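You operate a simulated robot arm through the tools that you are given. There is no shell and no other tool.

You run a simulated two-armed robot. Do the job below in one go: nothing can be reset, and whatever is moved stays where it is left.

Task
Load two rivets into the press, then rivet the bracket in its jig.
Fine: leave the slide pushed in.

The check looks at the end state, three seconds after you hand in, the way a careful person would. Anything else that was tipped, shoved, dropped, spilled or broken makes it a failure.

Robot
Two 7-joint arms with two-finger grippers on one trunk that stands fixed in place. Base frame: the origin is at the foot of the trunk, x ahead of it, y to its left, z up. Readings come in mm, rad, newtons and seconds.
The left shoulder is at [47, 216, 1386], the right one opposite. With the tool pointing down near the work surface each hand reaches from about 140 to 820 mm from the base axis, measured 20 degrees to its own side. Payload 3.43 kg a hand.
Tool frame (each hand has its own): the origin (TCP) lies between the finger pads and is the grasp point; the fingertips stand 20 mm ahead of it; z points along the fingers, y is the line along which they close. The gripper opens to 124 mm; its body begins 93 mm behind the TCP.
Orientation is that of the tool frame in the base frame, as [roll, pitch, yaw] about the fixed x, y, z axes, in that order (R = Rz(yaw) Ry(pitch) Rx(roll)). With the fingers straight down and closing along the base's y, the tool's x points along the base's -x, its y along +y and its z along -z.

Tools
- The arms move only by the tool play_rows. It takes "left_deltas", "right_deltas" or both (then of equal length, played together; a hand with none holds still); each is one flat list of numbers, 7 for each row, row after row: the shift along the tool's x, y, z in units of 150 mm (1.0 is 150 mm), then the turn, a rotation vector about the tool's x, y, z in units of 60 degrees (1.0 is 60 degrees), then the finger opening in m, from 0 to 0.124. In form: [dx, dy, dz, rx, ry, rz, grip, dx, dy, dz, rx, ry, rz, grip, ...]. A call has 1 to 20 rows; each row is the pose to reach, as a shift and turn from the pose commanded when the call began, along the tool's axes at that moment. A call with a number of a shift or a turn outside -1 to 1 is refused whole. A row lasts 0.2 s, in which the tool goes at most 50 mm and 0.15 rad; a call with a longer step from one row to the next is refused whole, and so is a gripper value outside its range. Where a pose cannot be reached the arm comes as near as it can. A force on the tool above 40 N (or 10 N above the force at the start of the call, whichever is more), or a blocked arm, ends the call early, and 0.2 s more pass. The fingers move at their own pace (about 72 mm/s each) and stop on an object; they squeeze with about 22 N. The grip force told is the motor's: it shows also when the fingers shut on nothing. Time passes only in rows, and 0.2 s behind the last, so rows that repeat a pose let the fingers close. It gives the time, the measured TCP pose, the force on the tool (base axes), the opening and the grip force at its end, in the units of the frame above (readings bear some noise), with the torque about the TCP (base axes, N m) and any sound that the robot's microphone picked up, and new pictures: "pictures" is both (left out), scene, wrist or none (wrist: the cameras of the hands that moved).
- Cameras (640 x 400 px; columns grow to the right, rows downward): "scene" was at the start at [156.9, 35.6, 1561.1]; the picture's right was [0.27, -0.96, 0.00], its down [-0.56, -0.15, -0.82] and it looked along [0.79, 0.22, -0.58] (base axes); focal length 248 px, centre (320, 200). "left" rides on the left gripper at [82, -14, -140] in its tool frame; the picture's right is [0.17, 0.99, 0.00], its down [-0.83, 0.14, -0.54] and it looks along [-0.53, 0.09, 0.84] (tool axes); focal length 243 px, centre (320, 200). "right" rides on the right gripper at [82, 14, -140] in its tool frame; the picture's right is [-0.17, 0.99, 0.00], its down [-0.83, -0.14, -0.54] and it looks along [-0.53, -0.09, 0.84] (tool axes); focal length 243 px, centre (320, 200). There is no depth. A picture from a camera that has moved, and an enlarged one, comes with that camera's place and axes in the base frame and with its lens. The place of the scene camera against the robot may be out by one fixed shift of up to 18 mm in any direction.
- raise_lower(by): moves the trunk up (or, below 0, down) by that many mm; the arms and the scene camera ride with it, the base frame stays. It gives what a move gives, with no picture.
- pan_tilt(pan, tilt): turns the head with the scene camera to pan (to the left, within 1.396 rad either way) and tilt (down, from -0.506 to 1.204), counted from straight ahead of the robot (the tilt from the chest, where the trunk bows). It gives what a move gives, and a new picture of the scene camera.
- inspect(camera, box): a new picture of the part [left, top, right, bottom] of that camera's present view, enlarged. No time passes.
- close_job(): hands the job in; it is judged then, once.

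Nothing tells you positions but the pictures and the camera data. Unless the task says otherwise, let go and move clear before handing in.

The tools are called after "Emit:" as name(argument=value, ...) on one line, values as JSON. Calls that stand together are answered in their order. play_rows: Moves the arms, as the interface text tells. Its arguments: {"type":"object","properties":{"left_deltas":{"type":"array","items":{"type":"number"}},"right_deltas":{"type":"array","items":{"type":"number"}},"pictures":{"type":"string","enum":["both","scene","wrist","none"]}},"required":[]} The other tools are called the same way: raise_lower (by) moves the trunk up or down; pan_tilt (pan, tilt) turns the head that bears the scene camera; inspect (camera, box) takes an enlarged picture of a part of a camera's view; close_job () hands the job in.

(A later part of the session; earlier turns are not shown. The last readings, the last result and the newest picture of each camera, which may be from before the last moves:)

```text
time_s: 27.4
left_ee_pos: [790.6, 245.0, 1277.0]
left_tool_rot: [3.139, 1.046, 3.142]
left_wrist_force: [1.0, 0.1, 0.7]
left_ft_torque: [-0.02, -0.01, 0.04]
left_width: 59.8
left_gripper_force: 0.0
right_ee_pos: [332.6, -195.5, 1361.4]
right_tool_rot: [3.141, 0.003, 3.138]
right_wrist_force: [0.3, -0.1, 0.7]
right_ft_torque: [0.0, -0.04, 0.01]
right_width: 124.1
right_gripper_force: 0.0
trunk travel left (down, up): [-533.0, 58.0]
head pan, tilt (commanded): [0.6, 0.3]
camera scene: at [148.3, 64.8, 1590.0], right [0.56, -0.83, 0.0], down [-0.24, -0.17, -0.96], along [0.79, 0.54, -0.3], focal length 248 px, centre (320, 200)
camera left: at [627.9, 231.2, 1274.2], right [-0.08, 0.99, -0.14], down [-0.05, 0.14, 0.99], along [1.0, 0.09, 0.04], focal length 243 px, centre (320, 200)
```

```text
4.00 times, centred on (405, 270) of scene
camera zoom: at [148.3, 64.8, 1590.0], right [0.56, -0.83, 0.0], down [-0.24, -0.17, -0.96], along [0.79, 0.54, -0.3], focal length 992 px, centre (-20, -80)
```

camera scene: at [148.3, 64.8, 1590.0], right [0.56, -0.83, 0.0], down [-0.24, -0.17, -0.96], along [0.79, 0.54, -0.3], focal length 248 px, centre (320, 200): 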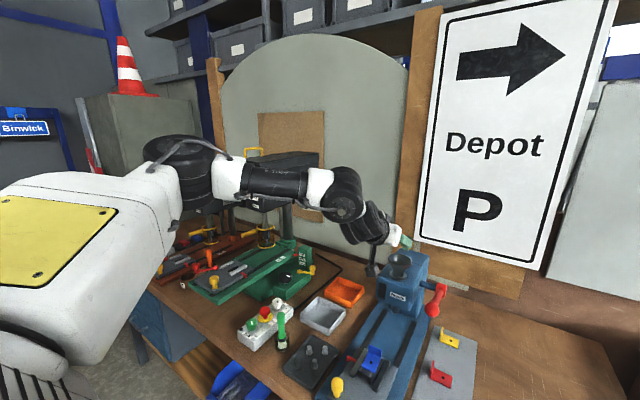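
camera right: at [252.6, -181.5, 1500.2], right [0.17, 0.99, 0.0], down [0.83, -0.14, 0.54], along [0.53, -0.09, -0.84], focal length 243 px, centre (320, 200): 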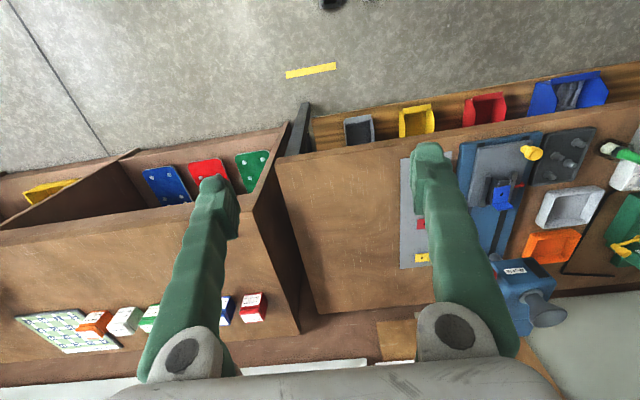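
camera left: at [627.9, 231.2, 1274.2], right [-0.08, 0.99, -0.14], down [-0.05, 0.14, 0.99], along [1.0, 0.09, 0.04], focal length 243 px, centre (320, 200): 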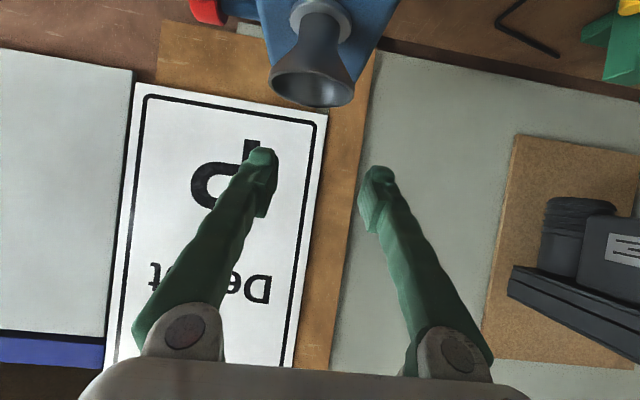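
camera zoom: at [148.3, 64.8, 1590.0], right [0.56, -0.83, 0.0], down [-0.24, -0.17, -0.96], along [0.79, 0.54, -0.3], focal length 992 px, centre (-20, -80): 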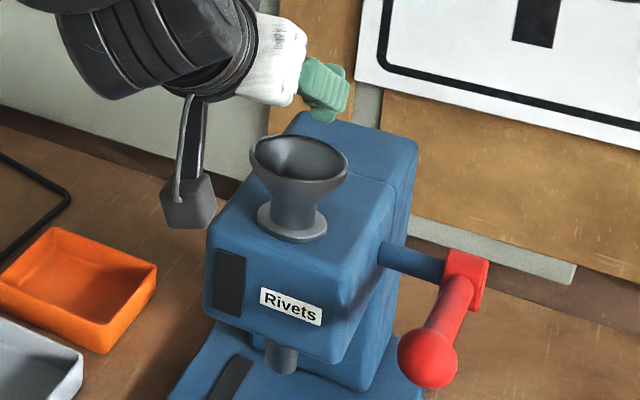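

The funnel rim works out to about (832, 230, 1194) with a mouth about 71 mm wide, and the 60° tilt reaches it. Next I'll return the same way to tool-down above the tray, over rivet C at about (613, 413), to pick with the fingers closing along x for more clearance.

Emit:
play_rows(left_deltas=[0.109, 0.143, -0.155, 0, 0, 0, 0.06, 0.217, 0.287, -0.31, 0, 0, 0, 0.06, 0.326, 0.43, -0.465, 0, 0, 0, 0.06, 0.435, 0.573, -0.62, 0, 0, 0, 0.06], pictures="none")

Emit:
play_rows(left_deltas=[0.09, 0.068, -0.01, 0, 0.125, 0, 0.06, 0.179, 0.137, -0.02, 0, 0.25, 0, 0.06, 0.268, 0.205, -0.03, 0, 0.375, 0, 0.06, 0.358, 0.273, -0.04, 0, 0.5, 0, 0.06, 0.447, 0.342, -0.05, 0, 0.625, 0, 0.06, 0.537, 0.41, -0.06, 0, 0.75, 0, 0.06, 0.626, 0.478, -0.07, 0, 0.875, 0, 0.06, 0.716, 0.547, -0.08, 0, 1.0, 0, 0.06], pictures="none")

Emit:
play_rows(left_deltas=[0, 0, 0, 0, 0, 0.14, 0.05, 0, 0, 0, 0, 0, 0.28, 0.05, 0, 0, 0, 0, 0, 0.42, 0.05, 0, 0, 0, 0, 0, 0.56, 0.05, 0, 0, 0, 0, 0, 0.7, 0.05, 0, 0, 0, 0, 0, 0.84, 0.05, 0, 0, 0, 0, 0, 0.98, 0.05], pictures="none")

```text
time_s: 28.4
left_ee_pos: [675.6, 331.1, 1265.9]
left_tool_rot: [-3.138, 1.049, -3.138]
left_wrist_force: [0.2, -0.7, -0.4]
left_ft_torque: [0.0, -0.03, 0.0]
left_width: 60.1
left_gripper_force: 0.0
right_ee_pos: [332.3, -193.4, 1361.6]
right_tool_rot: [-3.141, 0.004, 3.137]
right_wrist_force: [-0.3, -0.4, 0.3]
right_ft_torque: [-0.01, -0.02, -0.03]
right_width: 124.0
right_gripper_force: 0.1
trunk travel left (down, up): [-533.0, 58.0]
head pan, tilt (commanded): [0.6, 0.3]
```

```text
time_s: 30.2
left_ee_pos: [612.0, 415.2, 1173.7]
left_tool_rot: [-3.141, -0.004, -3.137]
left_wrist_force: [-0.1, 0.3, -0.2]
left_ft_torque: [-0.01, -0.01, -0.01]
left_width: 60.2
left_gripper_force: 0.1
right_ee_pos: [334.3, -194.8, 1361.0]
right_tool_rot: [3.141, 0.001, 3.138]
right_wrist_force: [0.4, 0.4, 0.1]
right_ft_torque: [-0.03, 0.05, -0.03]
right_width: 124.0
right_gripper_force: 0.2
trunk travel left (down, up): [-533.0, 58.0]
head pan, tilt (commanded): [0.6, 0.3]
```

```text
time_s: 31.8
left_ee_pos: [611.8, 413.7, 1177.4]
left_tool_rot: [3.141, 0.0, 2.112]
left_wrist_force: [0.3, -0.5, 0.0]
left_ft_torque: [0.0, 0.0, 0.0]
left_width: 49.9
left_gripper_force: 0.0
right_ee_pos: [332.4, -194.3, 1361.4]
right_tool_rot: [-3.141, 0.001, 3.139]
right_wrist_force: [0.1, 0.7, 0.6]
right_ft_torque: [0.01, -0.02, 0.02]
right_width: 123.9
right_gripper_force: 0.1
trunk travel left (down, up): [-533.0, 58.0]
head pan, tilt (commanded): [0.6, 0.3]
```

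Yaw has turned about 59° without trouble. I'll finish the turn to 90° and come lower for a close view of the rivets.

Emit:
play_rows(left_deltas=[0, 0, 0, 0, 0, 0.13, 0.05, 0, 0, 0, 0, 0, 0.26, 0.05, 0, 0, 0, 0, 0, 0.39, 0.05, 0, 0, 0, 0, 0, 0.517, 0.05, 0, 0, 0.3, 0, 0, 0.517, 0.05, 0, 0, 0.6, 0, 0, 0.517, 0.05, 0, 0, 0.8, 0, 0, 0.517, 0.05, 0, 0, 0.8, 0, 0, 0.517, 0.05], pictures="wrist")

Emit:
inspect(camera="left", box=[240, 90, 400, 190])

```text
time_s: 33.6
left_ee_pos: [611.1, 413.5, 1057.8]
left_tool_rot: [-3.14, 0.0, 1.575]
left_wrist_force: [0.1, -0.5, 0.6]
left_ft_torque: [0.0, -0.02, 0.01]
left_width: 49.9
left_gripper_force: 0.1
right_ee_pos: [333.5, -193.8, 1360.6]
right_tool_rot: [-3.141, 0.002, 3.139]
right_wrist_force: [-0.1, -0.3, 0.3]
right_ft_torque: [-0.03, -0.03, -0.01]
right_width: 124.0
right_gripper_force: 0.1
trunk travel left (down, up): [-533.0, 58.0]
head pan, tilt (commanded): [0.6, 0.3]
camera left: at [596.0, 494.2, 1197.1], right [0.99, 0.17, 0.0], down [0.14, -0.83, 0.54], along [0.09, -0.53, -0.84], focal length 243 px, centre (320, 200)
```

left: 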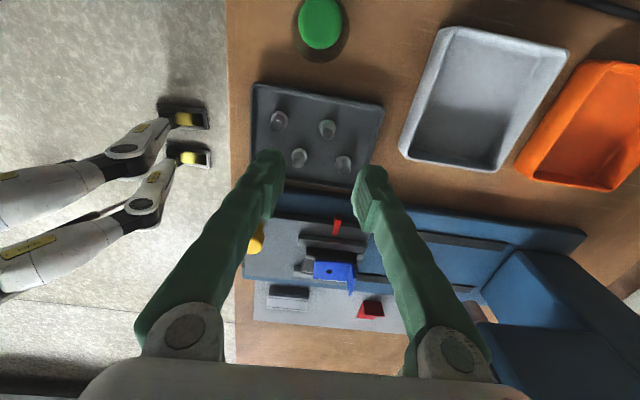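

```text
4.00 times, centred on (320, 140) of left
camera zoom: at [596.0, 494.2, 1197.1], right [0.99, 0.17, 0.0], down [0.14, -0.83, 0.54], along [0.09, -0.53, -0.84], focal length 970 px, centre (320, 440)
```

zoom: 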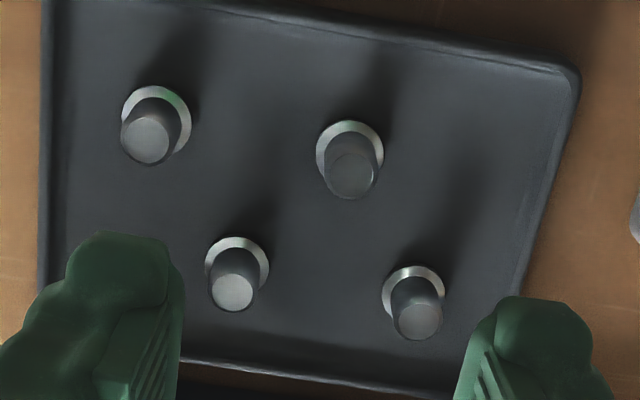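

Refined positions: rivet tips at z≈930, with C near (618, 416), B near (591, 375), A near (562, 414) and D near (647, 375). I'll align over C, narrow the opening, and come lower for a check.

Emit:
play_rows(left_deltas=[0.017, 0.047, 0, 0, 0, 0, 0.036, 0.017, 0.047, 0.25, 0, 0, 0, 0.036, 0.017, 0.047, 0.48, 0, 0, 0, 0.036, 0.017, 0.047, 0.48, 0, 0, 0, 0.036], pictures="none")

Emit:
inspect(camera="left", box=[220, 80, 420, 205])

```text
time_s: 34.6
left_ee_pos: [619.2, 417.8, 986.6]
left_tool_rot: [3.141, 0.0, 1.575]
left_wrist_force: [-0.6, 0.2, 0.3]
left_ft_torque: [0.0, -0.01, 0.01]
left_width: 36.1
left_gripper_force: 0.2
right_ee_pos: [332.6, -195.3, 1361.1]
right_tool_rot: [3.14, 0.002, 3.138]
right_wrist_force: [-0.6, 0.1, -0.2]
right_ft_torque: [0.0, 0.0, 0.01]
right_width: 124.2
right_gripper_force: 0.1
trunk travel left (down, up): [-533.0, 58.0]
head pan, tilt (commanded): [0.6, 0.3]
```

```text
3.20 times, centred on (320, 142) of left
camera zoom: at [604.7, 498.7, 1125.6], right [0.99, 0.17, 0.0], down [0.14, -0.83, 0.54], along [0.09, -0.53, -0.84], focal length 776 px, centre (320, 384)
```

zoom: 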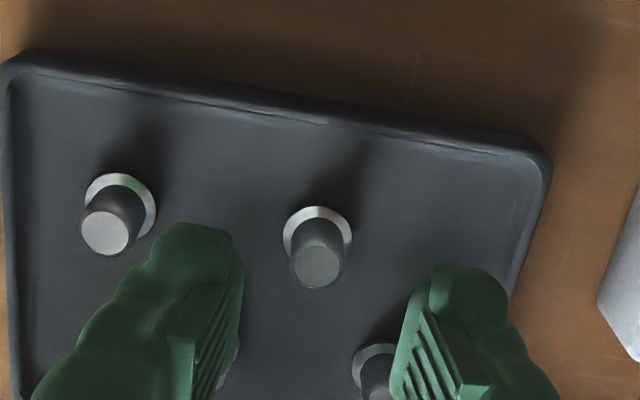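

Rivet C looks well centred between the fingers. I'll correct by a few mm and go down until the tips straddle the shank, then check before closing.

Emit:
play_rows(left_deltas=[-0.02, -0.006, 0.1, 0, 0, 0, 0.036, -0.02, -0.006, 0.2, 0, 0, 0, 0.036, -0.02, -0.006, 0.27, 0, 0, 0, 0.036, -0.02, -0.006, 0.27, 0, 0, 0, 0.036], pictures="none")

Emit:
inspect(camera="left", box=[220, 100, 420, 225])

```text
time_s: 35.6
left_ee_pos: [617.8, 413.3, 944.8]
left_tool_rot: [-3.14, 0.0, 1.576]
left_wrist_force: [0.0, 0.1, 0.2]
left_ft_torque: [-0.02, -0.02, -0.04]
left_width: 36.1
left_gripper_force: 0.1
right_ee_pos: [333.4, -194.2, 1361.5]
right_tool_rot: [3.141, 0.002, 3.139]
right_wrist_force: [-0.4, 0.9, -0.7]
right_ft_torque: [0.01, -0.03, -0.01]
right_width: 123.9
right_gripper_force: 0.0
trunk travel left (down, up): [-533.0, 58.0]
head pan, tilt (commanded): [0.6, 0.3]
```

```text
3.20 times, centred on (320, 162) of left
camera zoom: at [603.3, 494.6, 1084.9], right [0.99, 0.17, 0.0], down [0.14, -0.83, 0.54], along [0.09, -0.53, -0.84], focal length 776 px, centre (320, 320)
```

zoom: 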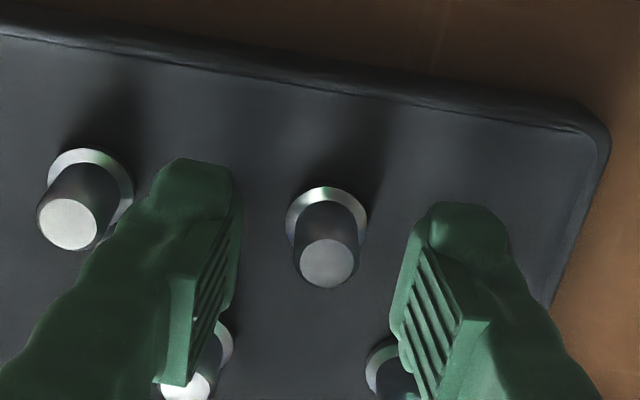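

The rivet's tip is centred within 2 mm between the pads. I'll go down 7 mm more and close on the shank.

Emit:
play_rows(left_deltas=[-0.004, 0.01, 0.047, 0, 0, 0, 0.036, -0.004, 0.01, 0.047, 0, 0, 0, 0.02, -0.004, 0.01, 0.047, 0, 0, 0, 0.0, -0.004, 0.01, 0.047, 0, 0, 0, 0.0, -0.004, 0.01, 0.047, 0, 0, 0, 0.0], pictures="none")

Emit:
inspect(camera="left", box=[220, 100, 420, 225])

```text
time_s: 36.8
left_ee_pos: [618.9, 413.9, 938.9]
left_tool_rot: [-3.141, 0.0, 1.573]
left_wrist_force: [0.0, 1.1, 0.5]
left_ft_torque: [0.03, 0.0, 0.0]
left_width: 12.2
left_gripper_force: 22.2
right_ee_pos: [332.6, -194.6, 1361.1]
right_tool_rot: [-3.141, 0.0, 3.138]
right_wrist_force: [0.4, 0.1, -0.2]
right_ft_torque: [0.03, 0.04, 0.01]
right_width: 124.1
right_gripper_force: 0.2
trunk travel left (down, up): [-533.0, 58.0]
head pan, tilt (commanded): [0.6, 0.3]
```

```text
3.20 times, centred on (320, 162) of left
camera zoom: at [605.1, 494.7, 1077.9], right [0.99, 0.17, 0.0], down [0.14, -0.83, 0.54], along [0.09, -0.53, -0.84], focal length 776 px, centre (320, 320)
```

zoom: 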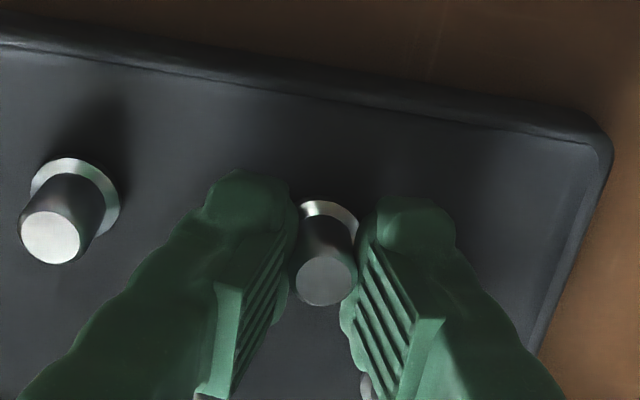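

The rivet is gripped: 12.2 mm opening at 22 N. I'll lift it straight up and check it's still held.

Emit:
play_rows(left_deltas=[0, 0, -0.1, 0, 0, 0, 0.0, 0, 0, -0.3, 0, 0, 0, 0.0, 0, 0, -0.55, 0, 0, 0, 0.0, 0, 0, -0.8, 0, 0, 0, 0.0, 0, 0, -1.0, 0, 0, 0, 0.0], pictures="none")

Emit:
inspect(camera="left", box=[220, 80, 420, 225])

```text
time_s: 38.0
left_ee_pos: [616.9, 414.3, 1088.1]
left_tool_rot: [-3.141, -0.002, 1.575]
left_wrist_force: [0.0, -0.7, 0.2]
left_ft_torque: [0.01, 0.0, -0.02]
left_width: 12.2
left_gripper_force: 21.5
right_ee_pos: [331.9, -195.0, 1362.5]
right_tool_rot: [3.14, 0.004, 3.139]
right_wrist_force: [-0.2, -0.7, 1.1]
right_ft_torque: [0.04, 0.0, 0.03]
right_width: 124.0
right_gripper_force: 0.1
trunk travel left (down, up): [-533.0, 58.0]
head pan, tilt (commanded): [0.6, 0.3]
```

```text
2.76 times, centred on (320, 152) of left
camera zoom: at [603.4, 494.9, 1227.3], right [0.99, 0.17, 0.0], down [0.14, -0.83, 0.54], along [0.09, -0.53, -0.84], focal length 669 px, centre (320, 331)
```

zoom: 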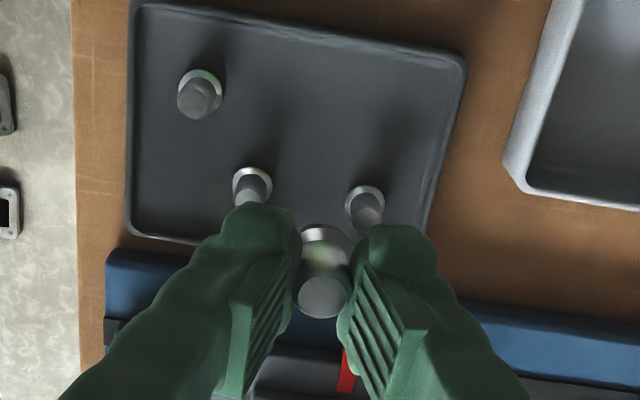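

The rivet is held securely. I'll rise and turn the yaw back so the fingers close along y again.

Emit:
play_rows(left_deltas=[0, 0, -0.09, 0, 0, -0.14, 0.0, 0, 0, -0.18, 0, 0, -0.28, 0.0, 0, 0, -0.27, 0, 0, -0.42, 0.0, 0, 0, -0.36, 0, 0, -0.56, 0.0, 0, 0, -0.45, 0, 0, -0.7, 0.0, 0, 0, -0.54, 0, 0, -0.84, 0.0, 0, 0, -0.6, 0, 0, -0.98, 0.0], pictures="none")

Emit:
play_rows(left_deltas=[0, 0, 0, 0, 0, -0.13, 0.0, 0, 0, 0, 0, 0, -0.26, 0.0, 0, 0, 0, 0, 0, -0.39, 0.0, 0, 0, 0, 0, 0, -0.516, 0.0, 0, 0, 0, 0, 0, -0.516, 0.0], pictures="none")

```text
time_s: 39.6
left_ee_pos: [619.1, 414.8, 1179.4]
left_tool_rot: [-3.141, 0.0, 2.602]
left_wrist_force: [0.9, -0.2, -0.3]
left_ft_torque: [-0.03, -0.02, 0.03]
left_width: 12.0
left_gripper_force: 22.0
right_ee_pos: [333.8, -194.2, 1361.0]
right_tool_rot: [3.141, 0.002, 3.138]
right_wrist_force: [-0.1, -0.2, -1.0]
right_ft_torque: [-0.01, 0.01, 0.0]
right_width: 123.9
right_gripper_force: 0.0
trunk travel left (down, up): [-533.0, 58.0]
head pan, tilt (commanded): [0.6, 0.3]
```

```text
time_s: 40.8
left_ee_pos: [619.4, 412.4, 1177.9]
left_tool_rot: [-3.139, -0.001, -3.14]
left_wrist_force: [0.0, -0.1, -0.8]
left_ft_torque: [0.0, 0.01, -0.03]
left_width: 11.6
left_gripper_force: 21.7
right_ee_pos: [332.8, -194.3, 1360.4]
right_tool_rot: [3.141, 0.001, 3.139]
right_wrist_force: [-0.1, 0.1, 0.5]
right_ft_torque: [0.0, 0.0, 0.03]
right_width: 124.0
right_gripper_force: 0.0
trunk travel left (down, up): [-533.0, 58.0]
head pan, tilt (commanded): [0.6, 0.3]
```

Now I'll tilt to 60° while moving toward the waypoint in front of the funnel.

Emit:
play_rows(left_deltas=[-0.051, -0.068, -0.1, 0, -0.125, 0, 0.0, -0.102, -0.135, -0.19, 0, -0.25, 0, 0.0, -0.153, -0.203, -0.27, 0, -0.375, 0, 0.0, -0.204, -0.27, -0.35, 0, -0.5, 0, 0.0, -0.255, -0.338, -0.42, 0, -0.625, 0, 0.0, -0.306, -0.405, -0.49, 0, -0.75, 0, 0.0, -0.357, -0.473, -0.55, 0, -0.875, 0, 0.0, -0.407, -0.54, -0.613, 0, -1.0, 0, 0.0], pictures="none")

```text
time_s: 42.6
left_ee_pos: [678.2, 334.3, 1271.3]
left_tool_rot: [-3.14, 1.049, 3.14]
left_wrist_force: [-0.1, -0.7, -0.8]
left_ft_torque: [-0.01, 0.0, 0.02]
left_width: 11.7
left_gripper_force: 22.0
right_ee_pos: [332.5, -194.2, 1360.9]
right_tool_rot: [3.141, 0.001, 3.138]
right_wrist_force: [0.4, 0.7, 0.5]
right_ft_torque: [0.01, -0.01, -0.01]
right_width: 124.0
right_gripper_force: 0.0
trunk travel left (down, up): [-533.0, 58.0]
head pan, tilt (commanded): [0.6, 0.3]
```

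Next I'll move above the funnel mouth, still about 50 mm high, and check.

Emit:
play_rows(left_deltas=[-0.095, -0.14, 0.165, 0, 0, 0, 0.0, -0.19, -0.28, 0.33, 0, 0, 0, 0.0, -0.286, -0.42, 0.495, 0, 0, 0, 0.0, -0.38, -0.56, 0.66, 0, 0, 0, 0.0, -0.477, -0.7, 0.826, 0, 0, 0, 0.0, -0.477, -0.7, 0.826, 0, 0, 0, 0.0], pictures="wrist")

Emit:
inspect(camera="left", box=[240, 20, 400, 180])

Emit:
inspect(camera="scene", box=[350, 210, 460, 320])

```text
time_s: 44.0
left_ee_pos: [815.6, 231.2, 1273.2]
left_tool_rot: [3.139, 1.048, 3.139]
left_wrist_force: [-0.9, 0.4, 0.1]
left_ft_torque: [0.05, 0.01, 0.02]
left_width: 11.8
left_gripper_force: 21.9
left hand out of reach, approached as far as the arm can: row 5, 6
right_ee_pos: [330.7, -194.1, 1361.9]
right_tool_rot: [3.14, 0.003, 3.138]
right_wrist_force: [0.3, -0.5, 0.4]
right_ft_torque: [-0.01, -0.06, 0.03]
right_width: 123.8
right_gripper_force: 0.1
trunk travel left (down, up): [-533.0, 58.0]
head pan, tilt (commanded): [0.6, 0.3]
camera left: at [652.4, 216.8, 1271.5], right [-0.08, 0.99, -0.14], down [-0.05, 0.14, 0.99], along [1.0, 0.09, 0.04], focal length 243 px, centre (320, 200)
```

left: 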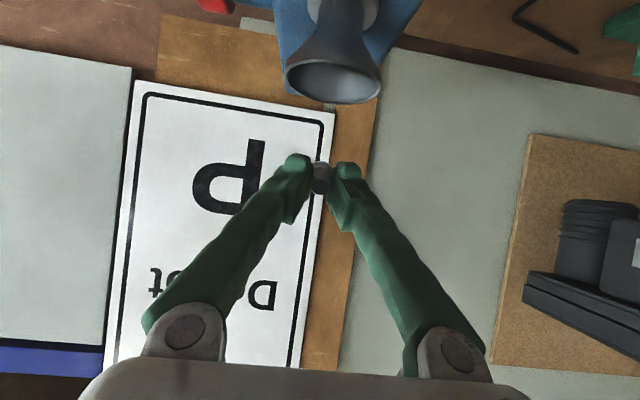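

```text
2.50 times, centred on (320, 100) of left
camera zoom: at [652.4, 216.8, 1271.5], right [-0.08, 0.99, -0.14], down [-0.05, 0.14, 0.99], along [1.0, 0.09, 0.04], focal length 606 px, centre (320, 450)
```

zoom: 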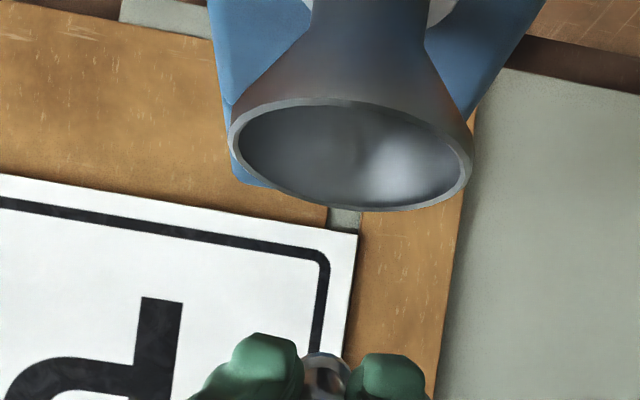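

```text
3.64 times, centred on (405, 265) of scene
camera zoom: at [146.9, 64.2, 1590.2], right [0.56, -0.83, 0.0], down [-0.24, -0.17, -0.96], along [0.79, 0.54, -0.29], focal length 902 px, centre (11, -36)
```

zoom: 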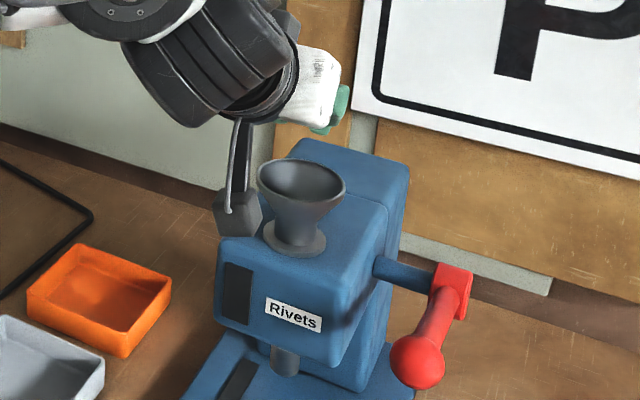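

The rivet hangs over the mouth, and only x was a few mm short. I'll lower it so the rivet sits just above the rim centre.

Emit:
play_rows(left_deltas=[0.1, -0.004, 0.058, 0, 0, 0, 0.0, 0.2, -0.008, 0.116, 0, 0, 0, 0.0, 0.306, -0.011, 0.177, 0, 0, 0, 0.0, 0.306, -0.011, 0.177, 0, 0, 0, 0.0], pictures="wrist")

Emit:
inspect(camera="left", box=[240, 80, 400, 200])

Emit:
inspect(camera="scene", box=[350, 210, 460, 320])

```text
time_s: 45.0
left_ee_pos: [815.2, 229.7, 1218.1]
left_tool_rot: [-3.14, 1.047, 3.141]
left_wrist_force: [-0.7, 0.0, 0.1]
left_ft_torque: [0.03, 0.01, 0.01]
left_width: 11.7
left_gripper_force: 22.1
right_ee_pos: [333.7, -194.6, 1360.5]
right_tool_rot: [-3.141, 0.002, 3.138]
right_wrist_force: [-1.1, 0.7, 0.0]
right_ft_torque: [0.04, 0.03, 0.0]
right_width: 123.9
right_gripper_force: 0.1
trunk travel left (down, up): [-533.0, 58.0]
head pan, tilt (commanded): [0.6, 0.3]
camera left: at [653.0, 216.2, 1216.7], right [-0.08, 0.99, -0.14], down [-0.05, 0.14, 0.99], along [1.0, 0.09, 0.04], focal length 243 px, centre (320, 200)
```

left: 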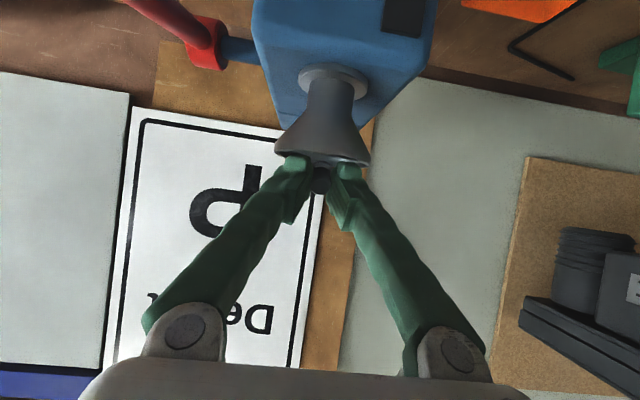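

```text
3.33 times, centred on (320, 140) of left
camera zoom: at [653.0, 216.2, 1216.7], right [-0.08, 0.99, -0.14], down [-0.05, 0.14, 0.99], along [1.0, 0.09, 0.04], focal length 809 px, centre (320, 400)
```

zoom: 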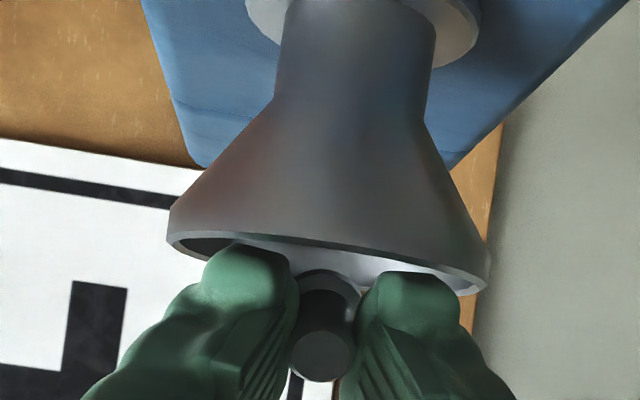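

```text
3.64 times, centred on (405, 265) of scene
camera zoom: at [149.5, 64.9, 1589.8], right [0.56, -0.83, 0.0], down [-0.24, -0.17, -0.96], along [0.79, 0.54, -0.3], focal length 902 px, centre (11, -36)
```

zoom: 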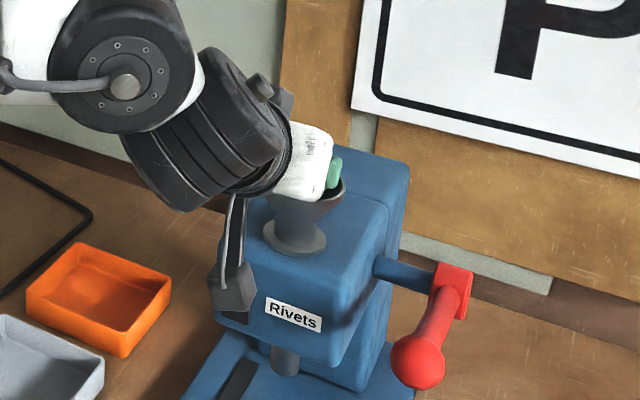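

The rivet sits over the funnel's centre, which this view confirms at about (830, 230, 1194). I'll rise 3 mm for rim clearance and open just enough to let it drop.

Emit:
play_rows(left_deltas=[-0.017, 0, -0.01, 0, 0, 0, 0.0, -0.017, 0, -0.01, 0, 0, 0, 0.03, -0.017, 0, -0.01, 0, 0, 0, 0.03, -0.017, 0, -0.01, 0, 0, 0, 0.03], pictures="wrist")

Emit:
inspect(camera="left", box=[240, 80, 400, 200])

Emit:
inspect(camera="scene", box=[370, 230, 450, 310])

```text
time_s: 46.0
left_ee_pos: [816.3, 230.8, 1220.4]
left_tool_rot: [-3.138, 1.049, 3.14]
left_wrist_force: [0.4, -0.1, -0.4]
left_ft_torque: [0.0, 0.01, 0.04]
left_width: 30.1
left_gripper_force: 0.1
right_ee_pos: [333.4, -194.7, 1361.1]
right_tool_rot: [3.141, 0.003, 3.137]
right_wrist_force: [-0.4, -0.5, -0.9]
right_ft_torque: [-0.01, -0.02, 0.0]
right_width: 123.7
right_gripper_force: 0.1
trunk travel left (down, up): [-533.0, 58.0]
head pan, tilt (commanded): [0.6, 0.3]
camera left: at [653.0, 217.0, 1219.3], right [-0.08, 0.99, -0.14], down [-0.05, 0.14, 0.99], along [1.0, 0.09, 0.04], focal length 243 px, centre (320, 200)
```

left: 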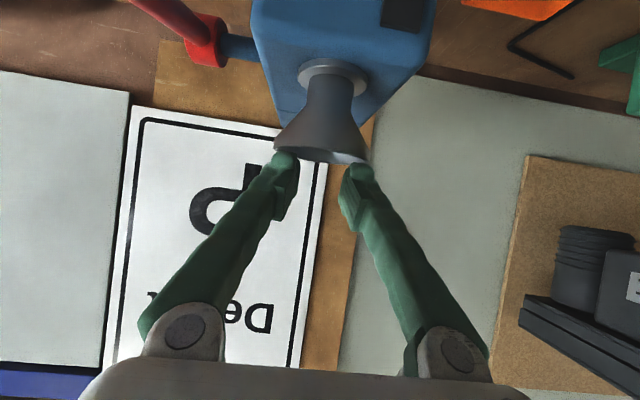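

```text
3.33 times, centred on (320, 140) of left
camera zoom: at [653.0, 217.0, 1219.3], right [-0.08, 0.99, -0.14], down [-0.05, 0.14, 0.99], along [1.0, 0.09, 0.04], focal length 809 px, centre (320, 400)
```

zoom: 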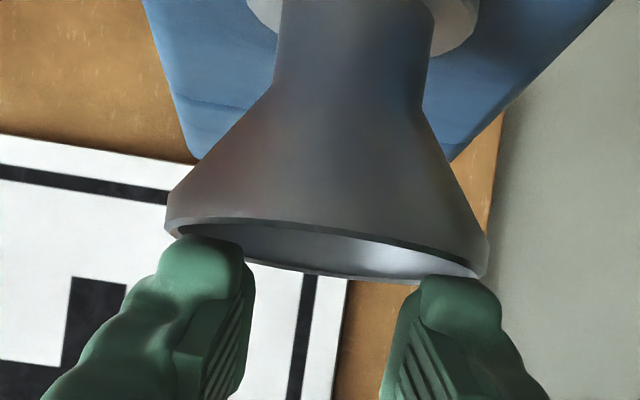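

```text
5.00 times, centred on (410, 270) of scene
camera zoom: at [149.2, 64.7, 1589.8], right [0.56, -0.83, 0.0], down [-0.24, -0.17, -0.96], along [0.79, 0.54, -0.3], focal length 1240 px, centre (-130, -150)
```

zoom: 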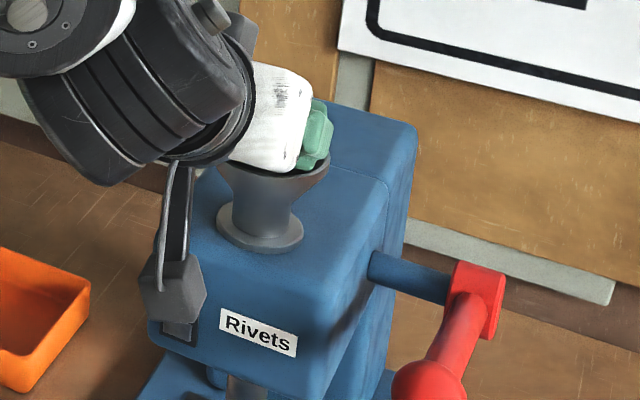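

The rivet has left the fingers and should be in the funnel. I'll retreat up and back, then check the funnel and the press window.

Emit:
play_rows(left_deltas=[-0.1, 0, -0.058, 0, 0, 0, 0.03, -0.2, 0, -0.116, 0, 0, 0, 0.03, -0.306, 0, -0.177, 0, 0, 0, 0.03, -0.21, 0.14, -0.335, 0, 0, 0, 0.03, -0.115, 0.28, -0.493, 0, 0, 0, 0.03, -0.02, 0.415, -0.651, 0, 0, 0, 0.03, 0.073, 0.55, -0.81, 0, 0, 0, 0.03, 0.166, 0.687, -0.967, 0, 0, 0, 0.03], pictures="none")

Emit:
inspect(camera="scene", box=[360, 235, 440, 310])

Emit:
inspect(camera="scene", box=[230, 200, 480, 380])

```text
time_s: 47.8
left_ee_pos: [676.3, 334.2, 1273.9]
left_tool_rot: [-3.137, 1.049, -3.139]
left_wrist_force: [-0.4, -0.4, -0.2]
left_ft_torque: [0.0, -0.01, -0.03]
left_width: 30.2
left_gripper_force: 0.1
right_ee_pos: [331.8, -193.0, 1362.4]
right_tool_rot: [3.14, 0.003, 3.139]
right_wrist_force: [0.1, -0.2, -0.1]
right_ft_torque: [0.01, -0.01, 0.03]
right_width: 123.9
right_gripper_force: 0.1
trunk travel left (down, up): [-533.0, 58.0]
head pan, tilt (commanded): [0.6, 0.3]
```

```text
5.33 times, centred on (400, 272) of scene
camera zoom: at [147.2, 65.8, 1590.1], right [0.56, -0.83, 0.0], down [-0.24, -0.17, -0.96], along [0.79, 0.54, -0.3], focal length 1323 px, centre (-107, -187)
```

zoom: 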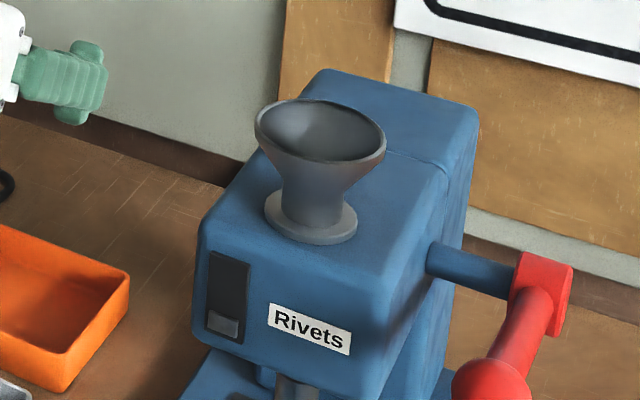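

```text
2.22 times, centred on (355, 290) of scene
camera zoom: at [147.2, 65.8, 1590.1], right [0.56, -0.83, 0.0], down [-0.24, -0.17, -0.96], along [0.79, 0.54, -0.3], focal length 551 px, centre (242, 0)
```

zoom: 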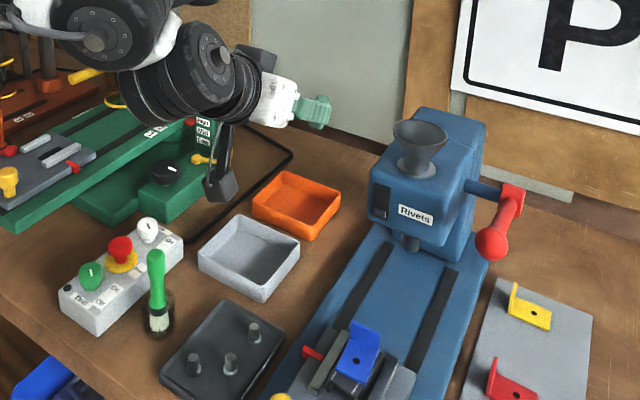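

The window now shows one grey rivet, so the first load counted. Next is rivet B at about (591, 375), using the same method.

Emit:
play_rows(left_deltas=[0.107, 0.034, -0.02, 0, 0.125, 0, 0.036, 0.214, 0.068, -0.04, 0, 0.25, 0, 0.036, 0.321, 0.102, -0.06, 0, 0.375, 0, 0.036, 0.428, 0.137, -0.08, 0, 0.5, 0, 0.036, 0.534, 0.171, -0.1, 0, 0.625, 0, 0.036, 0.641, 0.205, -0.12, 0, 0.75, 0, 0.036, 0.748, 0.239, -0.14, 0, 0.875, 0, 0.036, 0.855, 0.273, -0.161, 0, 1.0, 0, 0.036], pictures="none")

Emit:
play_rows(left_deltas=[0, 0, 0, 0, 0, 0.14, 0.036, 0, 0, 0, 0, 0, 0.28, 0.036, 0, 0, 0, 0, 0, 0.42, 0.036, 0, 0, 0, 0, 0, 0.56, 0.036, 0, 0, 0, 0, 0, 0.7, 0.036, 0, 0, 0, 0, 0, 0.84, 0.036, 0, 0, 0, 0, 0, 0.98, 0.036], pictures="none")

Emit:
play_rows(left_deltas=[0, 0, 0, 0, 0, 0.13, 0.036, 0, 0, 0, 0, 0, 0.26, 0.036, 0, 0, 0, 0, 0, 0.39, 0.036, 0, 0, 0, 0, 0, 0.517, 0.036, 0, 0, 0, 0, 0, 0.517, 0.036], pictures="wrist")

```text
time_s: 49.6
left_ee_pos: [592.1, 375.4, 1171.3]
left_tool_rot: [-3.141, -0.003, 3.139]
left_wrist_force: [0.4, -0.5, -0.2]
left_ft_torque: [0.02, 0.03, 0.0]
left_width: 36.2
left_gripper_force: 0.1
right_ee_pos: [334.3, -193.5, 1360.1]
right_tool_rot: [3.141, 0.0, 3.14]
right_wrist_force: [1.6, 0.5, -0.1]
right_ft_torque: [0.0, 0.03, -0.04]
right_width: 124.1
right_gripper_force: 0.1
trunk travel left (down, up): [-533.0, 58.0]
head pan, tilt (commanded): [0.6, 0.3]
```

```text
time_s: 51.2
left_ee_pos: [593.4, 374.8, 1172.3]
left_tool_rot: [-3.141, -0.002, 2.111]
left_wrist_force: [0.4, 0.1, -0.1]
left_ft_torque: [-0.01, 0.03, -0.03]
left_width: 36.1
left_gripper_force: 0.0
right_ee_pos: [333.3, -195.6, 1361.0]
right_tool_rot: [-3.141, 0.003, 3.14]
right_wrist_force: [0.5, -0.6, 0.0]
right_ft_torque: [-0.01, 0.05, -0.02]
right_width: 124.0
right_gripper_force: 0.2
trunk travel left (down, up): [-533.0, 58.0]
head pan, tilt (commanded): [0.6, 0.3]
```

```text
time_s: 52.4
left_ee_pos: [592.3, 375.9, 1171.6]
left_tool_rot: [3.141, 0.001, 1.57]
left_wrist_force: [-0.4, -1.0, -0.5]
left_ft_torque: [0.01, 0.01, -0.01]
left_width: 35.9
left_gripper_force: 0.0
right_ee_pos: [332.0, -194.5, 1360.4]
right_tool_rot: [-3.141, 0.002, 3.138]
right_wrist_force: [0.5, -1.1, -0.6]
right_ft_torque: [-0.03, 0.02, -0.02]
right_width: 123.9
right_gripper_force: 0.2
trunk travel left (down, up): [-533.0, 58.0]
head pan, tilt (commanded): [0.6, 0.3]
camera left: at [578.1, 457.4, 1311.4], right [0.99, 0.17, 0.0], down [0.14, -0.83, 0.54], along [0.09, -0.53, -0.84], focal length 243 px, centre (320, 200)
```

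left: 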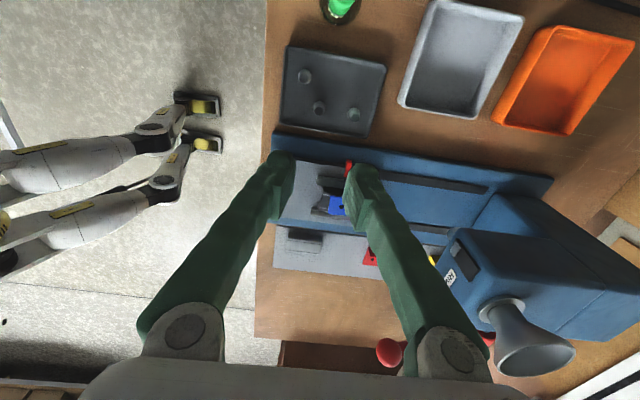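

I'm over B, with the fingers closing along x. I'll go down in stages and check the alignment.

Emit:
play_rows(left_deltas=[0, 0, 0.3, 0, 0, 0, 0.036, 0, 0, 0.6, 0, 0, 0, 0.036, 0, 0, 0.9, 0, 0, 0, 0.036, 0, 0, 1.0, 0, 0, 0, 0.036], pictures="none")

Emit:
play_rows(left_deltas=[0, 0, 0.15, 0, 0, 0, 0.036, 0, 0, 0.25, 0, 0, 0, 0.036, 0, 0, 0.25, 0, 0, 0, 0.036], pictures="none")

Emit:
inspect(camera="left", box=[220, 80, 420, 205])

```text
time_s: 53.4
left_ee_pos: [593.3, 375.9, 1021.4]
left_tool_rot: [-3.141, -0.001, 1.573]
left_wrist_force: [-0.8, 0.4, -0.1]
left_ft_torque: [0.04, 0.03, 0.01]
left_width: 36.4
left_gripper_force: 0.1
right_ee_pos: [333.7, -194.0, 1361.3]
right_tool_rot: [-3.14, 0.002, 3.138]
right_wrist_force: [-0.3, -0.3, -0.4]
right_ft_torque: [0.03, 0.01, -0.02]
right_width: 124.0
right_gripper_force: 0.0
trunk travel left (down, up): [-533.0, 58.0]
head pan, tilt (commanded): [0.6, 0.3]
```

```text
time_s: 54.2
left_ee_pos: [591.8, 374.4, 984.6]
left_tool_rot: [3.141, -0.001, 1.574]
left_wrist_force: [-0.7, 0.3, -0.1]
left_ft_torque: [-0.02, -0.01, 0.0]
left_width: 36.1
left_gripper_force: 0.0
right_ee_pos: [332.1, -195.3, 1361.0]
right_tool_rot: [3.141, 0.002, 3.138]
right_wrist_force: [0.4, -0.8, -0.4]
right_ft_torque: [0.03, 0.0, 0.03]
right_width: 124.0
right_gripper_force: 0.0
trunk travel left (down, up): [-533.0, 58.0]
head pan, tilt (commanded): [0.6, 0.3]
```

```text
3.20 times, centred on (320, 142) of left
camera zoom: at [577.7, 456.0, 1123.7], right [0.99, 0.17, 0.0], down [0.14, -0.83, 0.54], along [0.09, -0.53, -0.84], focal length 776 px, centre (320, 384)
```

zoom: 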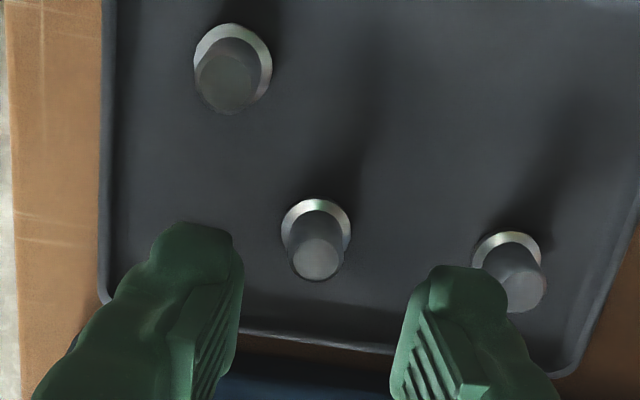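

B is centred within about 2 mm. I'll correct y slightly, go down to the shank and close.

Emit:
play_rows(left_deltas=[-0.014, -0.003, 0.1, 0, 0, 0, 0.036, -0.014, -0.003, 0.2, 0, 0, 0, 0.036, -0.014, -0.003, 0.307, 0, 0, 0, 0.036, -0.014, -0.003, 0.307, 0, 0, 0, 0.02, -0.014, -0.003, 0.307, 0, 0, 0, 0.0, -0.014, -0.003, 0.307, 0, 0, 0, 0.0, -0.014, -0.003, 0.307, 0, 0, 0, 0.0], pictures="none")

Emit:
inspect(camera="left", box=[220, 100, 420, 225])

```text
time_s: 55.8
left_ee_pos: [592.3, 374.0, 940.0]
left_tool_rot: [-3.141, 0.0, 1.574]
left_wrist_force: [0.0, 0.9, 0.4]
left_ft_torque: [-0.05, -0.02, -0.02]
left_width: 12.1
left_gripper_force: 21.5
right_ee_pos: [333.0, -194.0, 1361.9]
right_tool_rot: [3.141, 0.001, 3.137]
right_wrist_force: [-0.4, -0.8, 0.3]
right_ft_torque: [-0.01, 0.02, -0.03]
right_width: 124.0
right_gripper_force: 0.1
trunk travel left (down, up): [-533.0, 58.0]
head pan, tilt (commanded): [0.6, 0.3]
```

```text
3.20 times, centred on (320, 162) of left
camera zoom: at [578.3, 455.2, 1078.6], right [0.99, 0.17, 0.0], down [0.14, -0.83, 0.54], along [0.09, -0.53, -0.84], focal length 776 px, centre (320, 320)
```

zoom: 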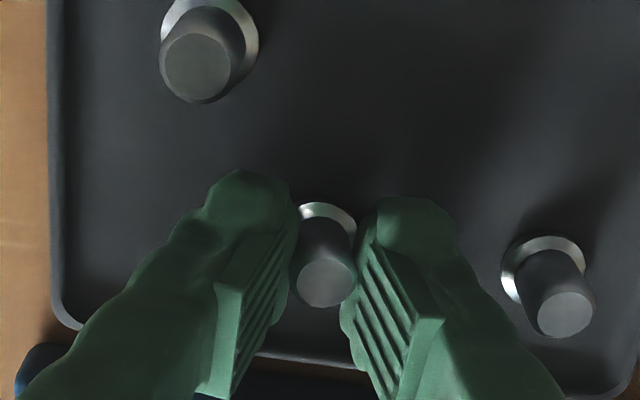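

The second rivet is gripped too: 12.1 mm at 21.5 N. I'll lift it straight up, then turn the yaw back on the way.

Emit:
play_rows(left_deltas=[0, 0, -0.1, 0, 0, 0, 0.0, 0, 0, -0.3, 0, 0, 0, 0.0, 0, 0, -0.55, 0, 0, 0, 0.0, 0, 0, -0.8, 0, 0, 0, 0.0, 0, 0, -1.0, 0, 0, 0, 0.0], pictures="none")

Emit:
play_rows(left_deltas=[0, 0, -0.09, 0, 0, -0.14, 0.0, 0, 0, -0.18, 0, 0, -0.28, 0.0, 0, 0, -0.27, 0, 0, -0.42, 0.0, 0, 0, -0.36, 0, 0, -0.56, 0.0, 0, 0, -0.45, 0, 0, -0.7, 0.0, 0, 0, -0.54, 0, 0, -0.84, 0.0, 0, 0, -0.6, 0, 0, -0.98, 0.0], pictures="none")

Emit:
play_rows(left_deltas=[0, 0, 0, 0, 0, -0.13, 0.0, 0, 0, 0, 0, 0, -0.26, 0.0, 0, 0, 0, 0, 0, -0.39, 0.0, 0, 0, 0, 0, 0, -0.516, 0.0, 0, 0, 0, 0, 0, -0.516, 0.0], pictures="wrist")

```text
time_s: 57.0
left_ee_pos: [590.6, 373.7, 1090.6]
left_tool_rot: [3.142, 0.0, 1.574]
left_wrist_force: [-0.4, -0.1, 0.5]
left_ft_torque: [-0.03, -0.01, 0.0]
left_width: 12.2
left_gripper_force: 22.2
right_ee_pos: [332.3, -195.2, 1360.0]
right_tool_rot: [3.138, 0.002, 3.139]
right_wrist_force: [0.5, 0.2, 0.3]
right_ft_torque: [-0.03, 0.01, 0.0]
right_width: 123.8
right_gripper_force: 0.0
trunk travel left (down, up): [-533.0, 58.0]
head pan, tilt (commanded): [0.6, 0.3]
```

```text
time_s: 58.6
left_ee_pos: [591.8, 372.9, 1178.9]
left_tool_rot: [-3.141, 0.0, 2.604]
left_wrist_force: [0.9, -0.5, 0.4]
left_ft_torque: [0.0, 0.04, -0.02]
left_width: 11.9
left_gripper_force: 21.4
right_ee_pos: [334.1, -194.7, 1361.8]
right_tool_rot: [-3.141, 0.002, 3.138]
right_wrist_force: [0.1, -0.7, -0.1]
right_ft_torque: [0.0, -0.04, 0.01]
right_width: 124.1
right_gripper_force: 0.0
trunk travel left (down, up): [-533.0, 58.0]
head pan, tilt (commanded): [0.6, 0.3]
```

```text
time_s: 59.8
left_ee_pos: [591.4, 374.2, 1178.5]
left_tool_rot: [-3.141, 0.0, 3.141]
left_wrist_force: [-0.7, 0.0, -0.3]
left_ft_torque: [-0.04, -0.01, -0.02]
left_width: 12.1
left_gripper_force: 22.2
right_ee_pos: [333.2, -194.5, 1361.2]
right_tool_rot: [3.141, 0.002, 3.137]
right_wrist_force: [-0.3, 0.3, 0.3]
right_ft_torque: [0.0, -0.02, 0.0]
right_width: 124.1
right_gripper_force: 0.0
trunk travel left (down, up): [-533.0, 58.0]
head pan, tilt (commanded): [0.6, 0.3]
camera left: at [509.1, 358.7, 1318.0], right [-0.17, 0.99, 0.0], down [0.83, 0.14, 0.54], along [0.53, 0.09, -0.84], focal length 243 px, centre (320, 200)
```

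left: 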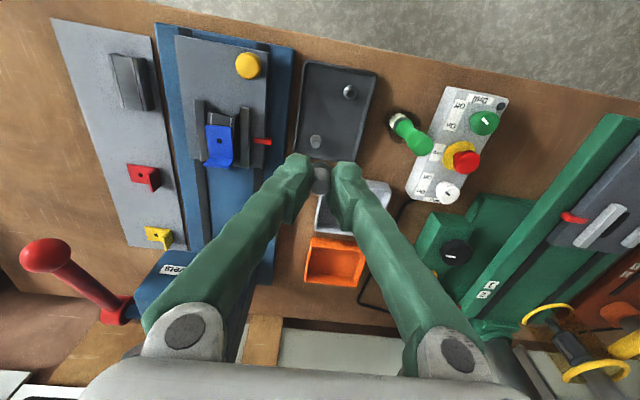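

The rivet is still held. I'll tilt to 60° and go to the waypoint before the funnel.

Emit:
play_rows(left_deltas=[-0.073, -0.033, -0.1, 0, -0.125, 0, 0.0, -0.145, -0.067, -0.19, 0, -0.25, 0, 0.0, -0.218, -0.1, -0.27, 0, -0.375, 0, 0.0, -0.29, -0.133, -0.35, 0, -0.5, 0, 0.0, -0.363, -0.167, -0.42, 0, -0.625, 0, 0.0, -0.435, -0.2, -0.49, 0, -0.75, 0, 0.0, -0.508, -0.233, -0.55, 0, -0.875, 0, 0.0, -0.58, -0.267, -0.613, 0, -1.0, 0, 0.0], pictures="none")

```text
time_s: 61.6
left_ee_pos: [678.7, 331.2, 1270.7]
left_tool_rot: [-3.14, 1.049, -3.141]
left_wrist_force: [-0.1, 0.2, -0.1]
left_ft_torque: [0.0, 0.03, 0.0]
left_width: 11.5
left_gripper_force: 21.9
right_ee_pos: [332.7, -192.7, 1361.2]
right_tool_rot: [3.141, 0.002, 3.138]
right_wrist_force: [0.0, -0.1, -0.2]
right_ft_torque: [0.0, 0.0, 0.03]
right_width: 124.0
right_gripper_force: 0.0
trunk travel left (down, up): [-533.0, 58.0]
head pan, tilt (commanded): [0.6, 0.3]
```

Now I'll go over the funnel mouth and lower to the same release height as before.

Emit:
play_rows(left_deltas=[-0.084, -0.135, 0.161, 0, 0, 0, 0.0, -0.168, -0.27, 0.322, 0, 0, 0, 0.0, -0.252, -0.406, 0.484, 0, 0, 0, 0.0, -0.336, -0.54, 0.645, 0, 0, 0, 0.0, -0.42, -0.677, 0.807, 0, 0, 0, 0.0, -0.29, -0.677, 0.88, 0, 0, 0, 0.0, -0.166, -0.677, 0.954, 0, 0, 0, 0.0, -0.166, -0.677, 0.954, 0, 0, 0, 0.0], pictures="none")

Emit:
inspect(camera="left", box=[240, 80, 400, 200])

```text
time_s: 63.4
left_ee_pos: [815.2, 232.5, 1221.5]
left_tool_rot: [3.141, 1.047, 3.14]
left_wrist_force: [-0.7, 0.2, 0.0]
left_ft_torque: [-0.01, -0.01, 0.03]
left_width: 11.5
left_gripper_force: 22.5
right_ee_pos: [334.1, -194.4, 1361.4]
right_tool_rot: [3.141, 0.002, 3.139]
right_wrist_force: [0.0, -0.1, -0.4]
right_ft_torque: [-0.02, 0.0, -0.01]
right_width: 124.1
right_gripper_force: 0.1
trunk travel left (down, up): [-533.0, 58.0]
head pan, tilt (commanded): [0.6, 0.3]
```

```text
3.33 times, centred on (320, 140) of left
camera zoom: at [652.3, 217.7, 1220.1], right [-0.08, 0.99, -0.14], down [-0.05, 0.14, 0.99], along [1.0, 0.09, 0.04], focal length 809 px, centre (320, 400)
```

zoom: 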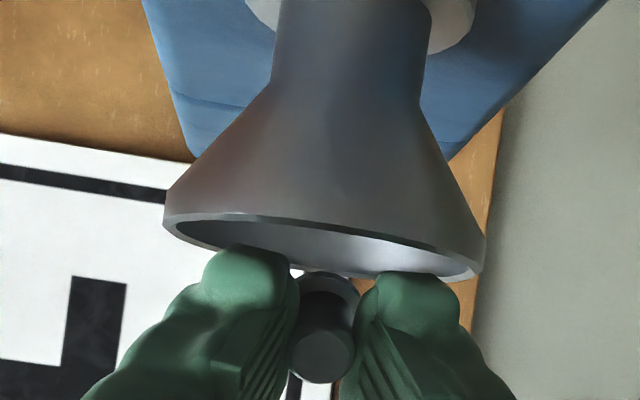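

The rivet is over the mouth, just as before, so I'll open to 30 mm, let it fall, and retreat.

Emit:
play_rows(left_deltas=[0, -0.006, 0, 0, 0, 0, 0.0, 0, -0.006, 0, 0, 0, 0, 0.03, 0, -0.006, 0, 0, 0, 0, 0.03, 0, -0.006, 0, 0, 0, 0, 0.03], pictures="none")

Emit:
play_rows(left_deltas=[-0.1, 0, -0.058, 0, 0, 0, 0.03, -0.2, 0, -0.116, 0, 0, 0, 0.03, -0.306, 0, -0.177, 0, 0, 0, 0.03, -0.21, 0.14, -0.335, 0, 0, 0, 0.03, -0.115, 0.28, -0.493, 0, 0, 0, 0.03, -0.02, 0.415, -0.651, 0, 0, 0, 0.03, 0.073, 0.55, -0.81, 0, 0, 0, 0.03, 0.166, 0.687, -0.967, 0, 0, 0, 0.03], pictures="none")

Emit:
inspect(camera="scene", box=[360, 235, 440, 310])

Emit:
inspect(camera="scene", box=[280, 320, 460, 400])

```text
time_s: 64.4
left_ee_pos: [815.4, 229.4, 1221.8]
left_tool_rot: [-3.139, 1.049, -3.141]
left_wrist_force: [-0.2, 0.1, 0.5]
left_ft_torque: [-0.03, -0.02, 0.02]
left_width: 29.9
left_gripper_force: 0.1
right_ee_pos: [332.7, -195.1, 1361.2]
right_tool_rot: [-3.141, 0.002, 3.137]
right_wrist_force: [0.8, -0.7, -1.3]
right_ft_torque: [0.01, 0.01, 0.06]
right_width: 124.0
right_gripper_force: 0.1
trunk travel left (down, up): [-533.0, 58.0]
head pan, tilt (commanded): [0.6, 0.3]
```

```text
time_s: 66.2
left_ee_pos: [673.7, 334.8, 1271.3]
left_tool_rot: [-3.139, 1.048, 3.141]
left_wrist_force: [-0.7, 0.0, -0.5]
left_ft_torque: [0.01, -0.03, -0.01]
left_width: 30.2
left_gripper_force: 0.2
right_ee_pos: [331.8, -192.8, 1361.9]
right_tool_rot: [-3.141, 0.003, 3.14]
right_wrist_force: [0.5, -0.6, 0.2]
right_ft_torque: [0.0, -0.03, 0.01]
right_width: 123.9
right_gripper_force: 0.0
trunk travel left (down, up): [-533.0, 58.0]
head pan, tilt (commanded): [0.6, 0.3]
```

```text
5.33 times, centred on (400, 272) of scene
camera zoom: at [147.4, 65.9, 1590.0], right [0.56, -0.83, 0.0], down [-0.24, -0.17, -0.96], along [0.79, 0.54, -0.3], focal length 1323 px, centre (-107, -187)
```

zoom: 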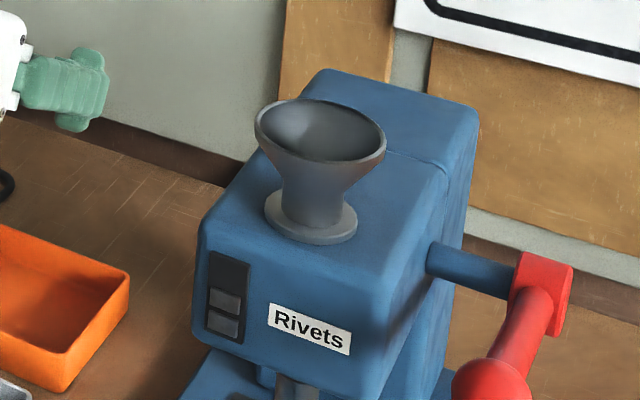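

```text
3.56 times, centred on (370, 360) of scene
camera zoom: at [147.4, 65.9, 1590.0], right [0.56, -0.83, 0.0], down [-0.24, -0.17, -0.96], along [0.79, 0.54, -0.3], focal length 882 px, centre (142, -369)
```

zoom: 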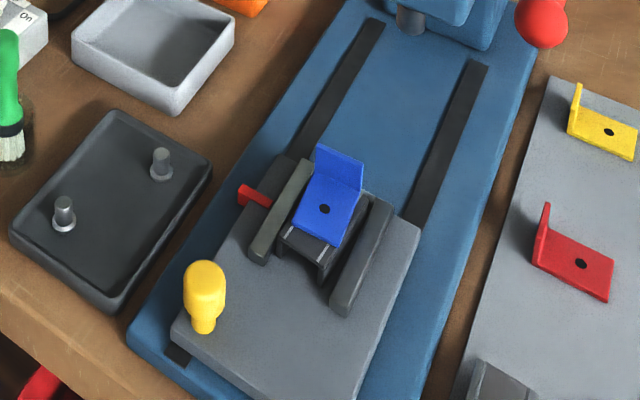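

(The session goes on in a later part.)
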